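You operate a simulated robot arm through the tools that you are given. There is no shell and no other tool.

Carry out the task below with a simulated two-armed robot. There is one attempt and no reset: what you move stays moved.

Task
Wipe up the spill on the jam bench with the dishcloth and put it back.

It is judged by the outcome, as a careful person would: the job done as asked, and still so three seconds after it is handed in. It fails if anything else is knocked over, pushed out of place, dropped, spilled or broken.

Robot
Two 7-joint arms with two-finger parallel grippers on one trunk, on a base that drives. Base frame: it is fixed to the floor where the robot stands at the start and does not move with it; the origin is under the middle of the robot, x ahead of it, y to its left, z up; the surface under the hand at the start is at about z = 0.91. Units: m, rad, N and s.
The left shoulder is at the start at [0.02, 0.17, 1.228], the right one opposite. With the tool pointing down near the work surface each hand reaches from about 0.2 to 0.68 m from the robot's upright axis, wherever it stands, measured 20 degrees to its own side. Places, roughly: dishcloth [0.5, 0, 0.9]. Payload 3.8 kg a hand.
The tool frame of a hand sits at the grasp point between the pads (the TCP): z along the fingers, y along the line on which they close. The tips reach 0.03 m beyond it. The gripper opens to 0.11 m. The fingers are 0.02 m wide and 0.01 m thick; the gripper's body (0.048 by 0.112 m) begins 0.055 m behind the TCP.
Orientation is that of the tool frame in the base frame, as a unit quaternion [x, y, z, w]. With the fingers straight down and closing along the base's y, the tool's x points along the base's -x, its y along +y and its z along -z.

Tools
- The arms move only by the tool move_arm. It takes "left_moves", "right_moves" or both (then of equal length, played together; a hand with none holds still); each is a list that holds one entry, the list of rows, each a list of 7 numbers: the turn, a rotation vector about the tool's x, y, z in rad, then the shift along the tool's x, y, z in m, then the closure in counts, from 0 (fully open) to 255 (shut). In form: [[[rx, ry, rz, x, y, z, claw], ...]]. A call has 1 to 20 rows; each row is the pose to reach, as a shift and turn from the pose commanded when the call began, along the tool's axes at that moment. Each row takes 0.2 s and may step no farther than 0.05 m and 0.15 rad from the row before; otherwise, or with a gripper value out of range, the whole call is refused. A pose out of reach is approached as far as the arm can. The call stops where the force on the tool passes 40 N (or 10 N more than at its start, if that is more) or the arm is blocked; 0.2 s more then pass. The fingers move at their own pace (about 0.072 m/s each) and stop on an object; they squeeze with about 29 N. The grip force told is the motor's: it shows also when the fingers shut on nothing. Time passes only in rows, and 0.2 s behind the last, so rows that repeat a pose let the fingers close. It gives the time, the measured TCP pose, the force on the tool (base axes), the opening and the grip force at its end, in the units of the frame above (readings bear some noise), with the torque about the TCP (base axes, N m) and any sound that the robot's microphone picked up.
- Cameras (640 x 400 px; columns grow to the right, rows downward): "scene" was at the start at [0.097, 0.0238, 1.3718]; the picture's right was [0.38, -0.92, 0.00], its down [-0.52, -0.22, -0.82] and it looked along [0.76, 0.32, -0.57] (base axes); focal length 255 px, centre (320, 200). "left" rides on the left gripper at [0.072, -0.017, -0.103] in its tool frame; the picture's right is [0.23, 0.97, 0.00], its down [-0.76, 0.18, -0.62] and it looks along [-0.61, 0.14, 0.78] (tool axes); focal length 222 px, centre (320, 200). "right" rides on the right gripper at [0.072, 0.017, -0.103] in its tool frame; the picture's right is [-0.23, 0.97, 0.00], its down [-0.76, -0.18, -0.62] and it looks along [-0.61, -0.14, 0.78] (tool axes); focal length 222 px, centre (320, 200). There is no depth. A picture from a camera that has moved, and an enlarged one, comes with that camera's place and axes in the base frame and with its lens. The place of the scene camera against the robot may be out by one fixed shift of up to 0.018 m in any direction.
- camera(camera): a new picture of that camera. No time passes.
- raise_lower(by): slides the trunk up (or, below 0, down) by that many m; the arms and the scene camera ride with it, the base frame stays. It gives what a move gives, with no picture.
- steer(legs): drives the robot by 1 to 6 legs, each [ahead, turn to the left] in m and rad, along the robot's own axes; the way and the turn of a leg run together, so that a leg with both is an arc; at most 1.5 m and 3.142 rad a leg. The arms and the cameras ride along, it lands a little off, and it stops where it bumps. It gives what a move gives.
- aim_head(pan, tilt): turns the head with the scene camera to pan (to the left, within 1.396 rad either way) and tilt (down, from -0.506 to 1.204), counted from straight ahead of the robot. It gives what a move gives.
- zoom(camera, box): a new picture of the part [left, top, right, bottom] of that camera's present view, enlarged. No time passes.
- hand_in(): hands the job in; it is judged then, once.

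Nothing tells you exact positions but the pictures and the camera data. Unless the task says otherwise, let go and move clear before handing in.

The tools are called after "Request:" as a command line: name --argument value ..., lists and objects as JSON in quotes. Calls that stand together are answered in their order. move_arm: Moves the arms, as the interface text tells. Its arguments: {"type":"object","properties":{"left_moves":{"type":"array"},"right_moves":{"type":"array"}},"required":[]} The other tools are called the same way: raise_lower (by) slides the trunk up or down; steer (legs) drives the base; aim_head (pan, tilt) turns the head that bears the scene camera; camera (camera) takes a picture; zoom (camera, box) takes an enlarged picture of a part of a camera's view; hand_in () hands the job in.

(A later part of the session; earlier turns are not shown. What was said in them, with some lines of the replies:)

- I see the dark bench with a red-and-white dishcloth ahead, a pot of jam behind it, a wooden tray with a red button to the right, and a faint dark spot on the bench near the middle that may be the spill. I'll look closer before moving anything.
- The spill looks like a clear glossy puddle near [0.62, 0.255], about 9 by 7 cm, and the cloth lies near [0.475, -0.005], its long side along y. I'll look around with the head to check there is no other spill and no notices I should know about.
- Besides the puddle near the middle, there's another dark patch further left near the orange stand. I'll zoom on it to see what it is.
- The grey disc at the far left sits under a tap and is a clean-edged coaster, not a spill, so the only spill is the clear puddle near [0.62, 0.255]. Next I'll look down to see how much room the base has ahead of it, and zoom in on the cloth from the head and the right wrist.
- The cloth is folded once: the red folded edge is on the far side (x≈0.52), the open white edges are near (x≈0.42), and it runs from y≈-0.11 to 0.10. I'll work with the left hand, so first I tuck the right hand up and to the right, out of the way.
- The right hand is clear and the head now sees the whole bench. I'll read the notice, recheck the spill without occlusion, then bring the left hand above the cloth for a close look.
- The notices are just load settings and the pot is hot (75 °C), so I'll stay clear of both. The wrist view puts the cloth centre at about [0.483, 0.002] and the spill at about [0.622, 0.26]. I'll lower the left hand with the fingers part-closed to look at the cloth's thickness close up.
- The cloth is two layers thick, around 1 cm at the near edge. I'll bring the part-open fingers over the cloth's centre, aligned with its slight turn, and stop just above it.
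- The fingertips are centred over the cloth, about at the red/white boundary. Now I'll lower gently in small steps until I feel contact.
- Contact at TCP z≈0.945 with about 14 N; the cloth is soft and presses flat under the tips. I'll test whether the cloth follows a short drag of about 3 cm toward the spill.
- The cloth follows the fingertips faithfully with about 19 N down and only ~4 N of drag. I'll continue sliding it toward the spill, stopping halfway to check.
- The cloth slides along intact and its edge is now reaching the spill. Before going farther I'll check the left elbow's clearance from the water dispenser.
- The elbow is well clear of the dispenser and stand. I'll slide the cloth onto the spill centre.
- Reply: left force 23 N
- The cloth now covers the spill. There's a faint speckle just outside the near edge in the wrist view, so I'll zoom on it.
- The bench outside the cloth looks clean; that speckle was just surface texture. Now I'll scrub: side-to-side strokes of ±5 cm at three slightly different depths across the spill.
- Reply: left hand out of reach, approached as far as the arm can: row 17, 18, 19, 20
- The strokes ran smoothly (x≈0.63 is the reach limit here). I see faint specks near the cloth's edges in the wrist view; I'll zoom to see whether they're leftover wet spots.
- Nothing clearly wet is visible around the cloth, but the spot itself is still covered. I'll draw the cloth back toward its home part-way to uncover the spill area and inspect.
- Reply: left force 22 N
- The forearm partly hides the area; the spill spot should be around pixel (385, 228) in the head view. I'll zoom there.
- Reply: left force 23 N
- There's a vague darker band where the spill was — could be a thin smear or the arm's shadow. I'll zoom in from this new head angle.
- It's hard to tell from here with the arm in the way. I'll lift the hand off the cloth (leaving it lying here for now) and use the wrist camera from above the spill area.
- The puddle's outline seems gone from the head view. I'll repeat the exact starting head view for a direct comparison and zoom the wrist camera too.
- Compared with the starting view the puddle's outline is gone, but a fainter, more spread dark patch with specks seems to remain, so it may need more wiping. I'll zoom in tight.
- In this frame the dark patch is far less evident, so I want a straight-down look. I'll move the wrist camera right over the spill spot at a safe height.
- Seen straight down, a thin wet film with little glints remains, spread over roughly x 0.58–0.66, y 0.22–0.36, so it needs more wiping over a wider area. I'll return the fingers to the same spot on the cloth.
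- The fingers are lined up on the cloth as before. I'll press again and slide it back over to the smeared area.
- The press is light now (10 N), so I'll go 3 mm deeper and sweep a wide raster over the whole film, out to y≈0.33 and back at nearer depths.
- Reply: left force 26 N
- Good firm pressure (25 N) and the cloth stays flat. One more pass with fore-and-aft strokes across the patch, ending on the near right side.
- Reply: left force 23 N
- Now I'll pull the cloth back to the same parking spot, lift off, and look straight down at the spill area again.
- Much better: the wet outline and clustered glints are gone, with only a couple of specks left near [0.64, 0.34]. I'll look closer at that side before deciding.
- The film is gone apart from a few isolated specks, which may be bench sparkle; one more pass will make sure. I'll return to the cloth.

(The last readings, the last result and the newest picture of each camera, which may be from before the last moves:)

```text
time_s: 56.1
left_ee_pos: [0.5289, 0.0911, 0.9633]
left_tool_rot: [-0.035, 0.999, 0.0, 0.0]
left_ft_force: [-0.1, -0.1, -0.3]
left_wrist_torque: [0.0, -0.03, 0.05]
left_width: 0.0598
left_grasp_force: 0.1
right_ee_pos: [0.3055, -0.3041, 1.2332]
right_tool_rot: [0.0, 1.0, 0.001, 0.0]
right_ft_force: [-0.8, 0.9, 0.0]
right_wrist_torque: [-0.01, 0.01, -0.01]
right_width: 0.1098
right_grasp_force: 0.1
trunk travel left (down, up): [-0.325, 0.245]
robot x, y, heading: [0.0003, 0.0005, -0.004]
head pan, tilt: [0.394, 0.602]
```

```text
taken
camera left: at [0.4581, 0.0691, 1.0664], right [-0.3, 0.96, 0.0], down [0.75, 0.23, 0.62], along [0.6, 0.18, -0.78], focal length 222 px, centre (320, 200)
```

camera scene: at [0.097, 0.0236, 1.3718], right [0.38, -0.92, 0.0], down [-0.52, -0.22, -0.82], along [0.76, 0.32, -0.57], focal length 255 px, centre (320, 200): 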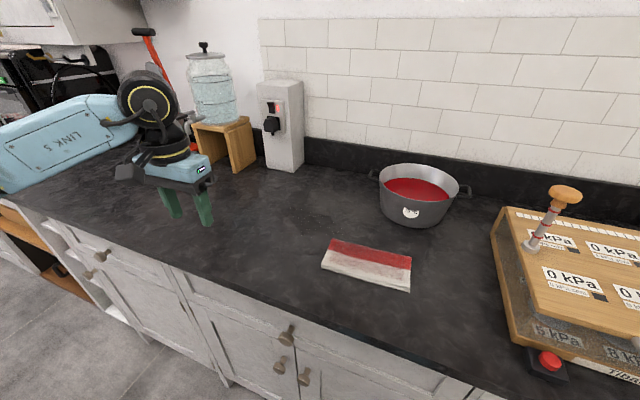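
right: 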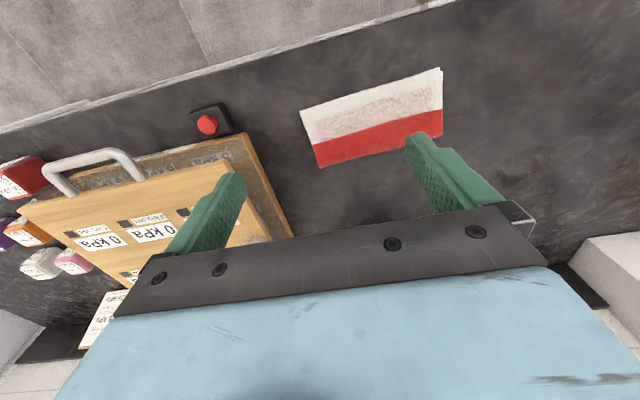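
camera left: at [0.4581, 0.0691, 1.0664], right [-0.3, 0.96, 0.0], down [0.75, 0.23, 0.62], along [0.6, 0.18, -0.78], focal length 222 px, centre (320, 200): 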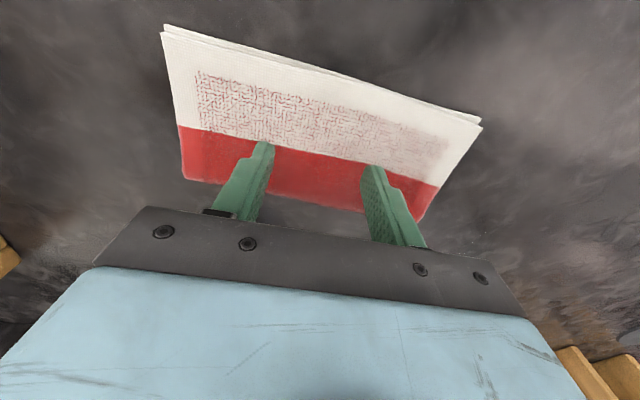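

The cloth is 3 mm off under the fingers, easy to absorb. I'll press again, drag over and sweep out to the left end.

Request:
move_arm --left_moves '[[[0, 0, 0, -0.0017, 0.003, 0.008, 116], [0, 0, 0, -0.0017, 0.003, 0.015, 116], [0, 0, 0, -0.0017, 0.003, 0.019, 116], [0, 0, 0, -0.0017, 0.003, 0.022, 116], [0, 0, 0, -0.0103, 0.0144, 0.022, 116], [0, 0, 0, -0.0189, 0.0258, 0.022, 116], [0, 0, 0, -0.0275, 0.0373, 0.022, 116], [0, 0, 0, -0.0361, 0.0487, 0.022, 116], [0, 0, 0, -0.0447, 0.0601, 0.022, 116], [0, 0, 0, -0.0533, 0.0715, 0.022, 116], [0, 0, 0, -0.0619, 0.083, 0.022, 116], [0, 0, 0, -0.0705, 0.0944, 0.022, 116], [0, 0, 0, -0.0791, 0.1058, 0.022, 116], [0, 0, 0, -0.0922, 0.121, 0.022, 116], [0, 0, 0, -0.1034, 0.1382, 0.022, 116], [0, 0, 0, -0.1028, 0.1583, 0.022, 116], [0, 0, 0, -0.1022, 0.1784, 0.022, 116], [0, 0, 0, -0.1016, 0.1985, 0.022, 116], [0, 0, 0, -0.101, 0.2185, 0.022, 116], [0, 0, 0, -0.0985, 0.2388, 0.022, 116]]]'

```text
time_s: 60.3
left_ee_pos: [0.6102, 0.3353, 0.9459]
left_tool_rot: [-0.035, 0.999, 0.0, 0.002]
left_ft_force: [0.4, -4.7, 20.6]
left_wrist_torque: [-0.22, -0.06, 0.04]
left_width: 0.0599
left_grasp_force: 0.1
right_ee_pos: [0.3042, -0.3059, 1.234]
right_tool_rot: [0.0, 1.0, 0.001, 0.001]
right_ft_force: [0.6, -0.4, 0.0]
right_wrist_torque: [0.01, 0.0, 0.02]
right_width: 0.1102
right_grasp_force: 0.1
trunk travel left (down, up): [-0.325, 0.245]
robot x, y, heading: [0.0036, 0.001, -0.003]
head pan, tilt: [0.394, 0.602]
```

Pressure is good at 21 N. Now I'll zigzag back across the whole patch from left to right.

Request:
move_arm --left_moves '[[[0, 0, 0, 0.0203, -0.0036, 0, 116], [0, 0, 0, 0.0406, -0.0072, 0, 116], [0, 0, 0, 0.0214, -0.0186, 0, 116], [0, 0, 0, 0.0021, -0.0299, 0, 116], [0, 0, 0, -0.0072, -0.0406, 0, 116], [0, 0, 0, 0.0135, -0.0492, 0, 116], [0, 0, 0, 0.0338, -0.0528, 0, 116], [0, 0, 0, 0.0491, -0.0567, 0, 116], [0, 0, 0, 0.0298, -0.068, 0, 116], [0, 0, 0, 0.0106, -0.0794, 0, 116], [0, 0, 0, -0.0067, -0.0907, 0, 116], [0, 0, 0, 0.012, -0.0994, 0, 116], [0, 0, 0, 0.0323, -0.1029, 0, 116], [0, 0, 0, 0.0526, -0.1065, 0, 116], [0, 0, 0, 0.0333, -0.1179, 0, 116], [0, 0, 0, 0.0141, -0.1293, 0, 116], [0, 0, 0, -0.0032, -0.1406, 0, 116], [0, 0, 0, 0.0155, -0.1492, 0, 116], [0, 0, 0, 0.0361, -0.1578, 0, 116], [0, 0, 0, 0.0568, -0.1664, 0, 116]]]'

Request:
camera --camera "left"

Request:
zoom --camera "scene" --box '[220, 150, 420, 275]'

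```text
time_s: 64.5
left_ee_pos: [0.5667, 0.1661, 0.9442]
left_tool_rot: [-0.035, 0.999, -0.001, 0.002]
left_ft_force: [6.1, 2.1, 20.3]
left_wrist_torque: [0.03, -0.19, -0.01]
left_width: 0.0597
left_grasp_force: 0.0
right_ee_pos: [0.3065, -0.304, 1.2343]
right_tool_rot: [0.0, 1.0, 0.0, 0.0]
right_ft_force: [-0.6, 0.0, 0.0]
right_wrist_torque: [-0.03, 0.0, -0.02]
right_width: 0.11
right_grasp_force: 0.1
trunk travel left (down, up): [-0.325, 0.245]
robot x, y, heading: [0.0016, -0.0016, 0.001]
head pan, tilt: [0.394, 0.602]
```

```text
taken
camera left: at [0.4954, 0.1445, 1.048], right [-0.29, 0.96, 0.0], down [0.74, 0.23, 0.63], along [0.6, 0.18, -0.78], focal length 222 px, centre (320, 200)
```

left: 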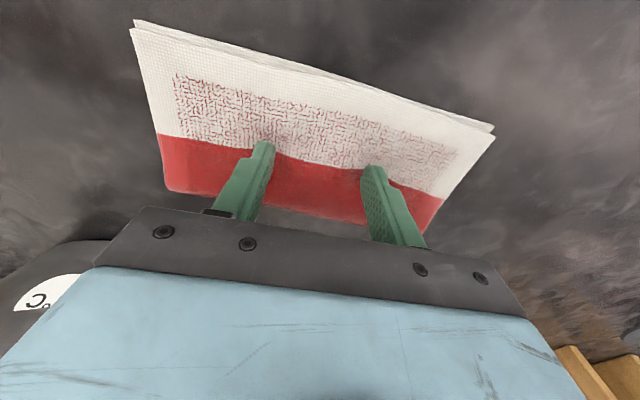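

```text
3.20 times, centred on (320, 212) of scene
camera zoom: at [0.0956, 0.0238, 1.3719], right [0.38, -0.92, 0.0], down [-0.52, -0.22, -0.82], along [0.76, 0.32, -0.57], focal length 815 px, centre (320, 160)
```

zoom: 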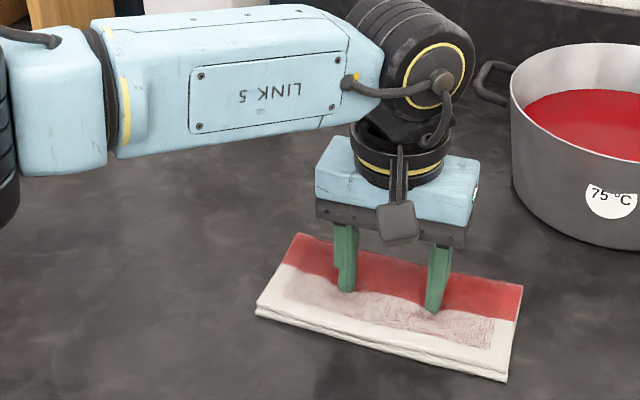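

The cloth stays together under the fingers. Now I'll drag it all the way back to its original place (TCP about [0.482, 0.003]) and then lift slightly to compare with the starting view.

Request:
move_arm --left_moves '[[[0, 0, 0, 0.0073, -0.0121, 0, 116], [0, 0, 0, 0.0146, -0.0241, 0, 116], [0, 0, 0, 0.0219, -0.0362, 0, 116], [0, 0, 0, 0.0292, -0.0482, 0, 116], [0, 0, 0, 0.0365, -0.0603, 0, 116], [0, 0, 0, 0.0438, -0.0723, 0, 116], [0, 0, 0, 0.0511, -0.0844, 0, 116], [0, 0, 0, 0.0584, -0.0964, 0, 116], [0, 0, 0, 0.0657, -0.1085, 0, 116], [0, 0, 0, 0.073, -0.1205, 0, 116], [0, 0, 0, 0.0803, -0.1326, 0, 116], [0, 0, 0, 0.0876, -0.1446, 0, 116], [0, 0, 0, 0.0949, -0.1567, 0, 116], [0, 0, 0, 0.0949, -0.1567, 0, 116]]]'

Request:
camera --camera "left"

Request:
aim_head --pan 0.1 --tilt 0.8

Request:
zoom --camera "scene" --box '[240, 160, 440, 285]'

```text
time_s: 67.5
left_ee_pos: [0.4829, 0.0038, 0.945]
left_tool_rot: [-0.034, 0.999, -0.001, 0.002]
left_ft_force: [3.9, 7.2, 30.6]
left_wrist_torque: [0.23, -0.14, 0.0]
left_width: 0.0598
left_grasp_force: 0.1
right_ee_pos: [0.3046, -0.3042, 1.2342]
right_tool_rot: [0.001, 1.0, 0.0, 0.001]
right_ft_force: [-0.2, -1.0, 0.8]
right_wrist_torque: [-0.01, -0.03, -0.01]
right_width: 0.1099
right_grasp_force: 0.0
trunk travel left (down, up): [-0.325, 0.245]
robot x, y, heading: [0.0018, -0.0022, 0.0]
head pan, tilt: [0.394, 0.602]
```

```text
taken
camera left: at [0.4117, -0.0174, 1.0477], right [-0.3, 0.96, 0.0], down [0.74, 0.23, 0.63], along [0.6, 0.18, -0.78], focal length 222 px, centre (320, 200)
```

left: 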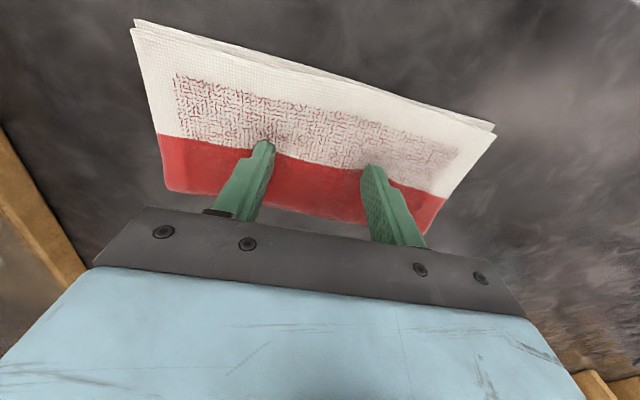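

```text
time_s: 68.3
left_ee_pos: [0.4841, 0.0052, 0.9448]
left_tool_rot: [-0.034, 0.999, 0.0, 0.003]
left_ft_force: [2.9, 6.9, 29.9]
left_wrist_torque: [0.15, -0.07, -0.01]
left_width: 0.0597
left_grasp_force: 0.0
right_ee_pos: [0.3052, -0.3037, 1.2334]
right_tool_rot: [0.0, 1.0, 0.0, 0.001]
right_ft_force: [-0.1, -0.6, -0.6]
right_wrist_torque: [-0.02, 0.0, 0.01]
right_width: 0.1101
right_grasp_force: 0.1
trunk travel left (down, up): [-0.325, 0.245]
robot x, y, heading: [-0.0021, -0.0004, -0.0]
head pan, tilt: [0.099, 0.799]
```

```text
3.20 times, centred on (340, 222) of scene
camera zoom: at [0.0938, -0.0013, 1.3553], right [0.1, -0.99, 0.0], down [-0.71, -0.07, -0.7], along [0.7, 0.07, -0.72], focal length 815 px, centre (256, 128)
```

zoom: 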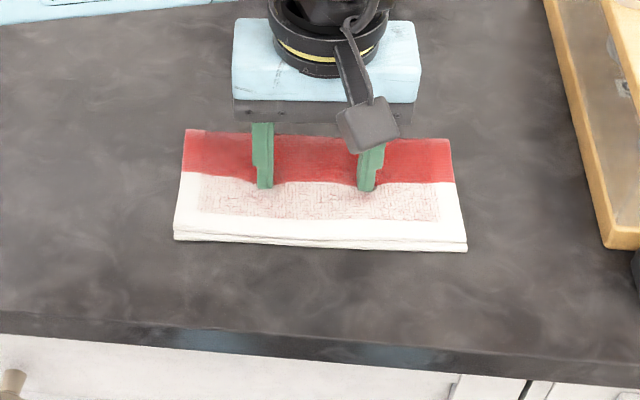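

The cloth is back within about a millimetre or two of where it started (corner pixels nearly identical). I'll lift straight off and look down at the spill area once more.

Request:
move_arm --left_moves '[[[0, 0, 0, 0, 0, -0.003, 116], [0, 0, 0, 0, 0, -0.008, 116], [0, 0, 0, 0, 0, -0.02, 116], [0, 0, 0, 0, 0, -0.05, 116], [0, 0, 0, 0, 0, -0.09, 116], [0, 0, 0, 0, 0, -0.13, 116], [0, 0, 0, -0.01, 0.04, -0.14, 116], [0, 0, 0, -0.03, 0.08, -0.14, 116], [0, 0, 0, -0.05, 0.12, -0.14, 116], [0, 0, 0, -0.07, 0.16, -0.14, 116], [0, 0, 0, -0.09, 0.2, -0.14, 116], [0, 0, 0, -0.11, 0.24, -0.14, 116], [0, 0, 0, -0.138, 0.262, -0.14, 116], [0, 0, 0, -0.138, 0.262, -0.14, 116]]]'

Request:
camera --camera "left"

Request:
zoom --camera "left" --box '[200, 20, 440, 170]'

Request:
zoom --camera "scene" --box '[240, 160, 440, 285]'

Request:
zoom --camera "scene" --box '[180, 120, 340, 220]'

```text
time_s: 71.3
left_ee_pos: [0.6016, 0.2769, 1.0818]
left_tool_rot: [-0.035, 0.999, 0.001, 0.0]
left_ft_force: [-0.7, 1.3, -0.6]
left_wrist_torque: [0.01, -0.03, 0.01]
left_width: 0.06
left_grasp_force: 0.0
right_ee_pos: [0.3066, -0.3045, 1.234]
right_tool_rot: [0.0, 1.0, 0.001, 0.0]
right_ft_force: [0.0, 0.4, 0.1]
right_wrist_torque: [-0.03, 0.04, 0.01]
right_width: 0.11
right_grasp_force: 0.0
trunk travel left (down, up): [-0.325, 0.245]
robot x, y, heading: [-0.0022, 0.0013, -0.0]
head pan, tilt: [0.099, 0.799]
```

```text
taken
camera left: at [0.5306, 0.2544, 1.1845], right [-0.29, 0.96, 0.0], down [0.75, 0.23, 0.62], along [0.6, 0.18, -0.78], focal length 222 px, centre (320, 200)
```

left: 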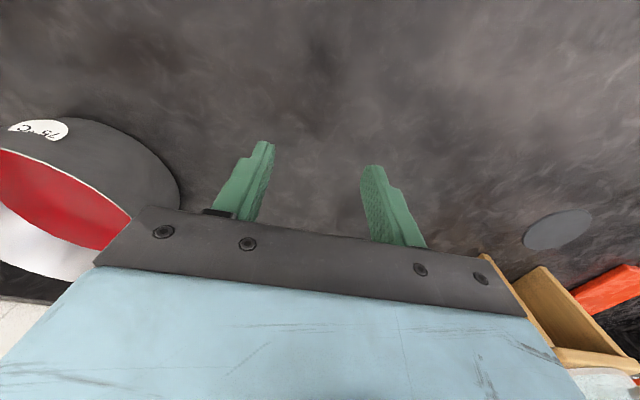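

```text
2.67 times, centred on (320, 95) of left
camera zoom: at [0.5306, 0.2544, 1.1845], right [-0.29, 0.96, 0.0], down [0.75, 0.23, 0.62], along [0.6, 0.18, -0.78], focal length 592 px, centre (320, 480)
```

zoom: 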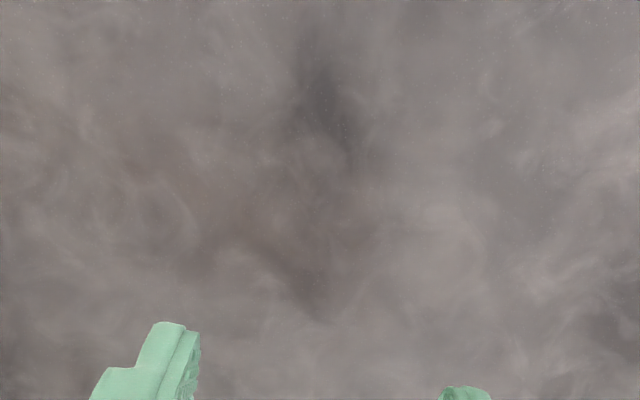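

```text
3.20 times, centred on (340, 222) of scene
camera zoom: at [0.0953, -0.0018, 1.3551], right [0.1, -0.99, 0.0], down [-0.71, -0.07, -0.7], along [0.69, 0.07, -0.72], focal length 815 px, centre (256, 128)
```

zoom: 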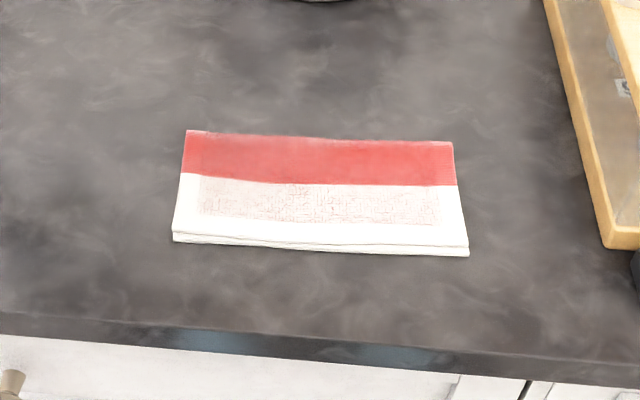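

```text
4.00 times, centred on (260, 170) of scene
camera zoom: at [0.0953, -0.0018, 1.3551], right [0.1, -0.99, 0.0], down [-0.71, -0.07, -0.7], along [0.69, 0.07, -0.72], focal length 1019 px, centre (560, 320)
```

zoom: 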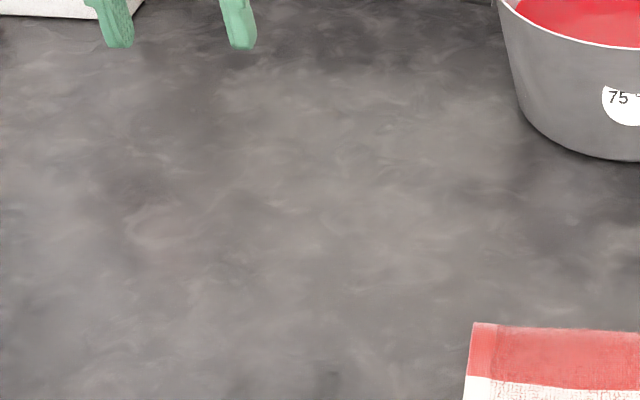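

The film and glints are gone: the bench matches its natural marbling, and the cloth is back within about 5 mm of its starting place. I'll move the left hand clear and do a final check of the whole bench.

Request:
move_arm --left_moves '[[[0, 0, 0, 0.03, 0.012, -0.02, 116], [0, 0, 0, 0.06, 0.025, -0.04, 116], [0, 0, 0, 0.1, 0.04, -0.06, 60], [0, 0, 0, 0.14, 0.06, -0.068, 0], [0, 0, 0, 0.1742, 0.0753, -0.068, 0], [0, 0, 0, 0.1742, 0.0753, -0.068, 0]]]'

Request:
aim_head --pan 0.394 --tilt 0.602

Request:
camera --camera "scene"

Request:
zoom --camera "scene" --box '[240, 160, 400, 260]'

Request:
zoom --camera "scene" --box '[320, 220, 480, 340]'

Request:
zoom --camera "left" --box '[0, 0, 400, 260]'

```text
time_s: 72.7
left_ee_pos: [0.4231, 0.3381, 1.1511]
left_tool_rot: [-0.035, 0.999, 0.0, 0.0]
left_ft_force: [0.1, 0.6, 0.7]
left_wrist_torque: [0.02, 0.0, -0.05]
left_width: 0.1098
left_grasp_force: 0.1
right_ee_pos: [0.3085, -0.3053, 1.2337]
right_tool_rot: [-0.001, 1.0, 0.0, 0.0]
right_ft_force: [0.4, -1.9, 0.5]
right_wrist_torque: [0.0, 0.03, -0.01]
right_width: 0.11
right_grasp_force: 0.1
trunk travel left (down, up): [-0.325, 0.245]
robot x, y, heading: [-0.002, -0.0029, -0.005]
head pan, tilt: [0.099, 0.799]
```

```text
time_s: 73.5
left_ee_pos: [0.4238, 0.3388, 1.1511]
left_tool_rot: [-0.035, 0.999, 0.0, 0.0]
left_ft_force: [0.6, -0.3, 0.3]
left_wrist_torque: [-0.01, 0.02, 0.0]
left_width: 0.1098
left_grasp_force: 0.1
right_ee_pos: [0.3068, -0.3052, 1.2332]
right_tool_rot: [0.0, 1.0, 0.0, 0.0]
right_ft_force: [0.5, 0.1, 0.4]
right_wrist_torque: [0.0, 0.02, -0.01]
right_width: 0.1097
right_grasp_force: 0.0
trunk travel left (down, up): [-0.325, 0.245]
robot x, y, heading: [0.0008, 0.0013, -0.003]
head pan, tilt: [0.394, 0.602]
```

```text
taken
camera scene: at [0.097, 0.0237, 1.3717], right [0.38, -0.92, 0.0], down [-0.52, -0.22, -0.82], along [0.76, 0.32, -0.57], focal length 255 px, centre (320, 200)
```

scene: 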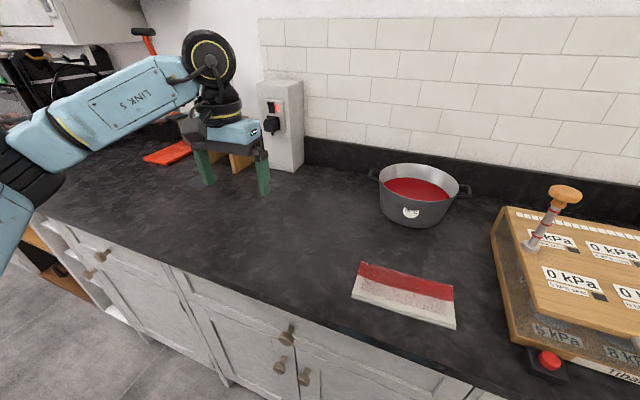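

```text
4.00 times, centred on (320, 210) of scene
camera zoom: at [0.097, 0.0237, 1.3717], right [0.38, -0.92, 0.0], down [-0.52, -0.22, -0.82], along [0.76, 0.32, -0.57], focal length 1019 px, centre (320, 160)
```

zoom: 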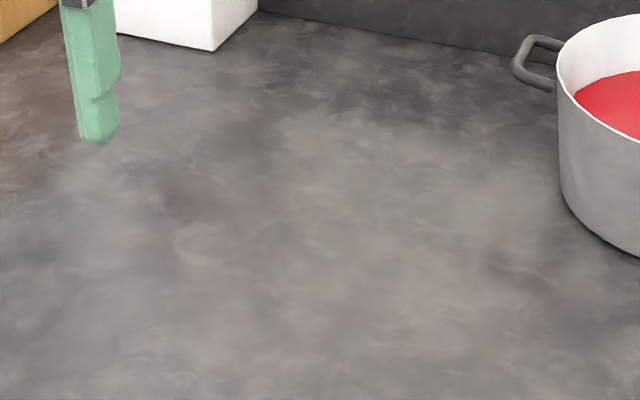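

```text
3.33 times, centred on (400, 280) of scene
camera zoom: at [0.097, 0.0237, 1.3717], right [0.38, -0.92, 0.0], down [-0.52, -0.22, -0.82], along [0.76, 0.32, -0.57], focal length 849 px, centre (53, -67)
```

zoom: 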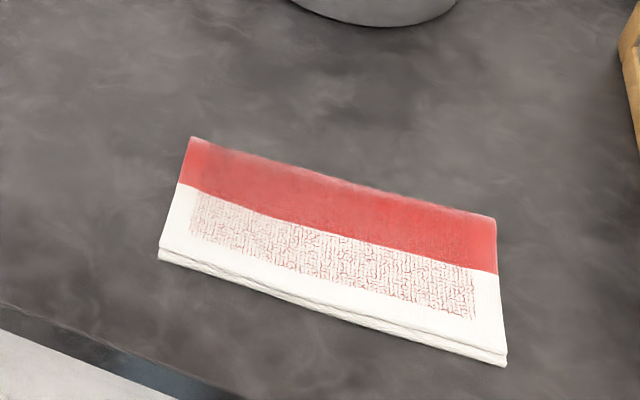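

```text
1.54 times, centred on (200, 130) of left
camera zoom: at [0.3519, 0.3162, 1.254], right [-0.29, 0.96, 0.0], down [0.75, 0.23, 0.62], along [0.6, 0.18, -0.78], focal length 342 px, centre (505, 308)
```

zoom: 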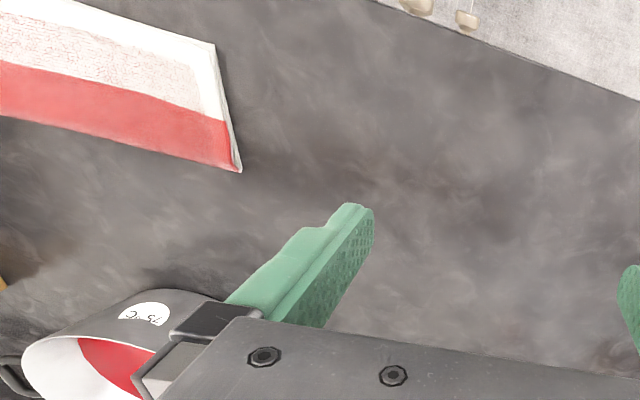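

In the same view as at the start, the puddle is gone and the bench shows only its own marbling. The cloth lies folded within a few millimetres of where it began, the pot, tray and stand haven't moved, and both hands are clear, so I'm handing in.

Request:
hand_in

```text
The job is handed in.
```

The spill on the jam bench is wiped up. The dishcloth is back where it was, still folded, within about 5 mm and a slight turn of its starting position.

I pressed the cloth flat under the left fingertips and slid it over the puddle, rather than picking it up. The first pass left a thin wet film, so I wiped the area two more times. In the final view from the starting camera angle, the puddle is gone and only the bench's own marbling shows.

The pot, the wooden tray, the red button and the dispenser stand were not touched. Both hands were empty and clear when I handed in.
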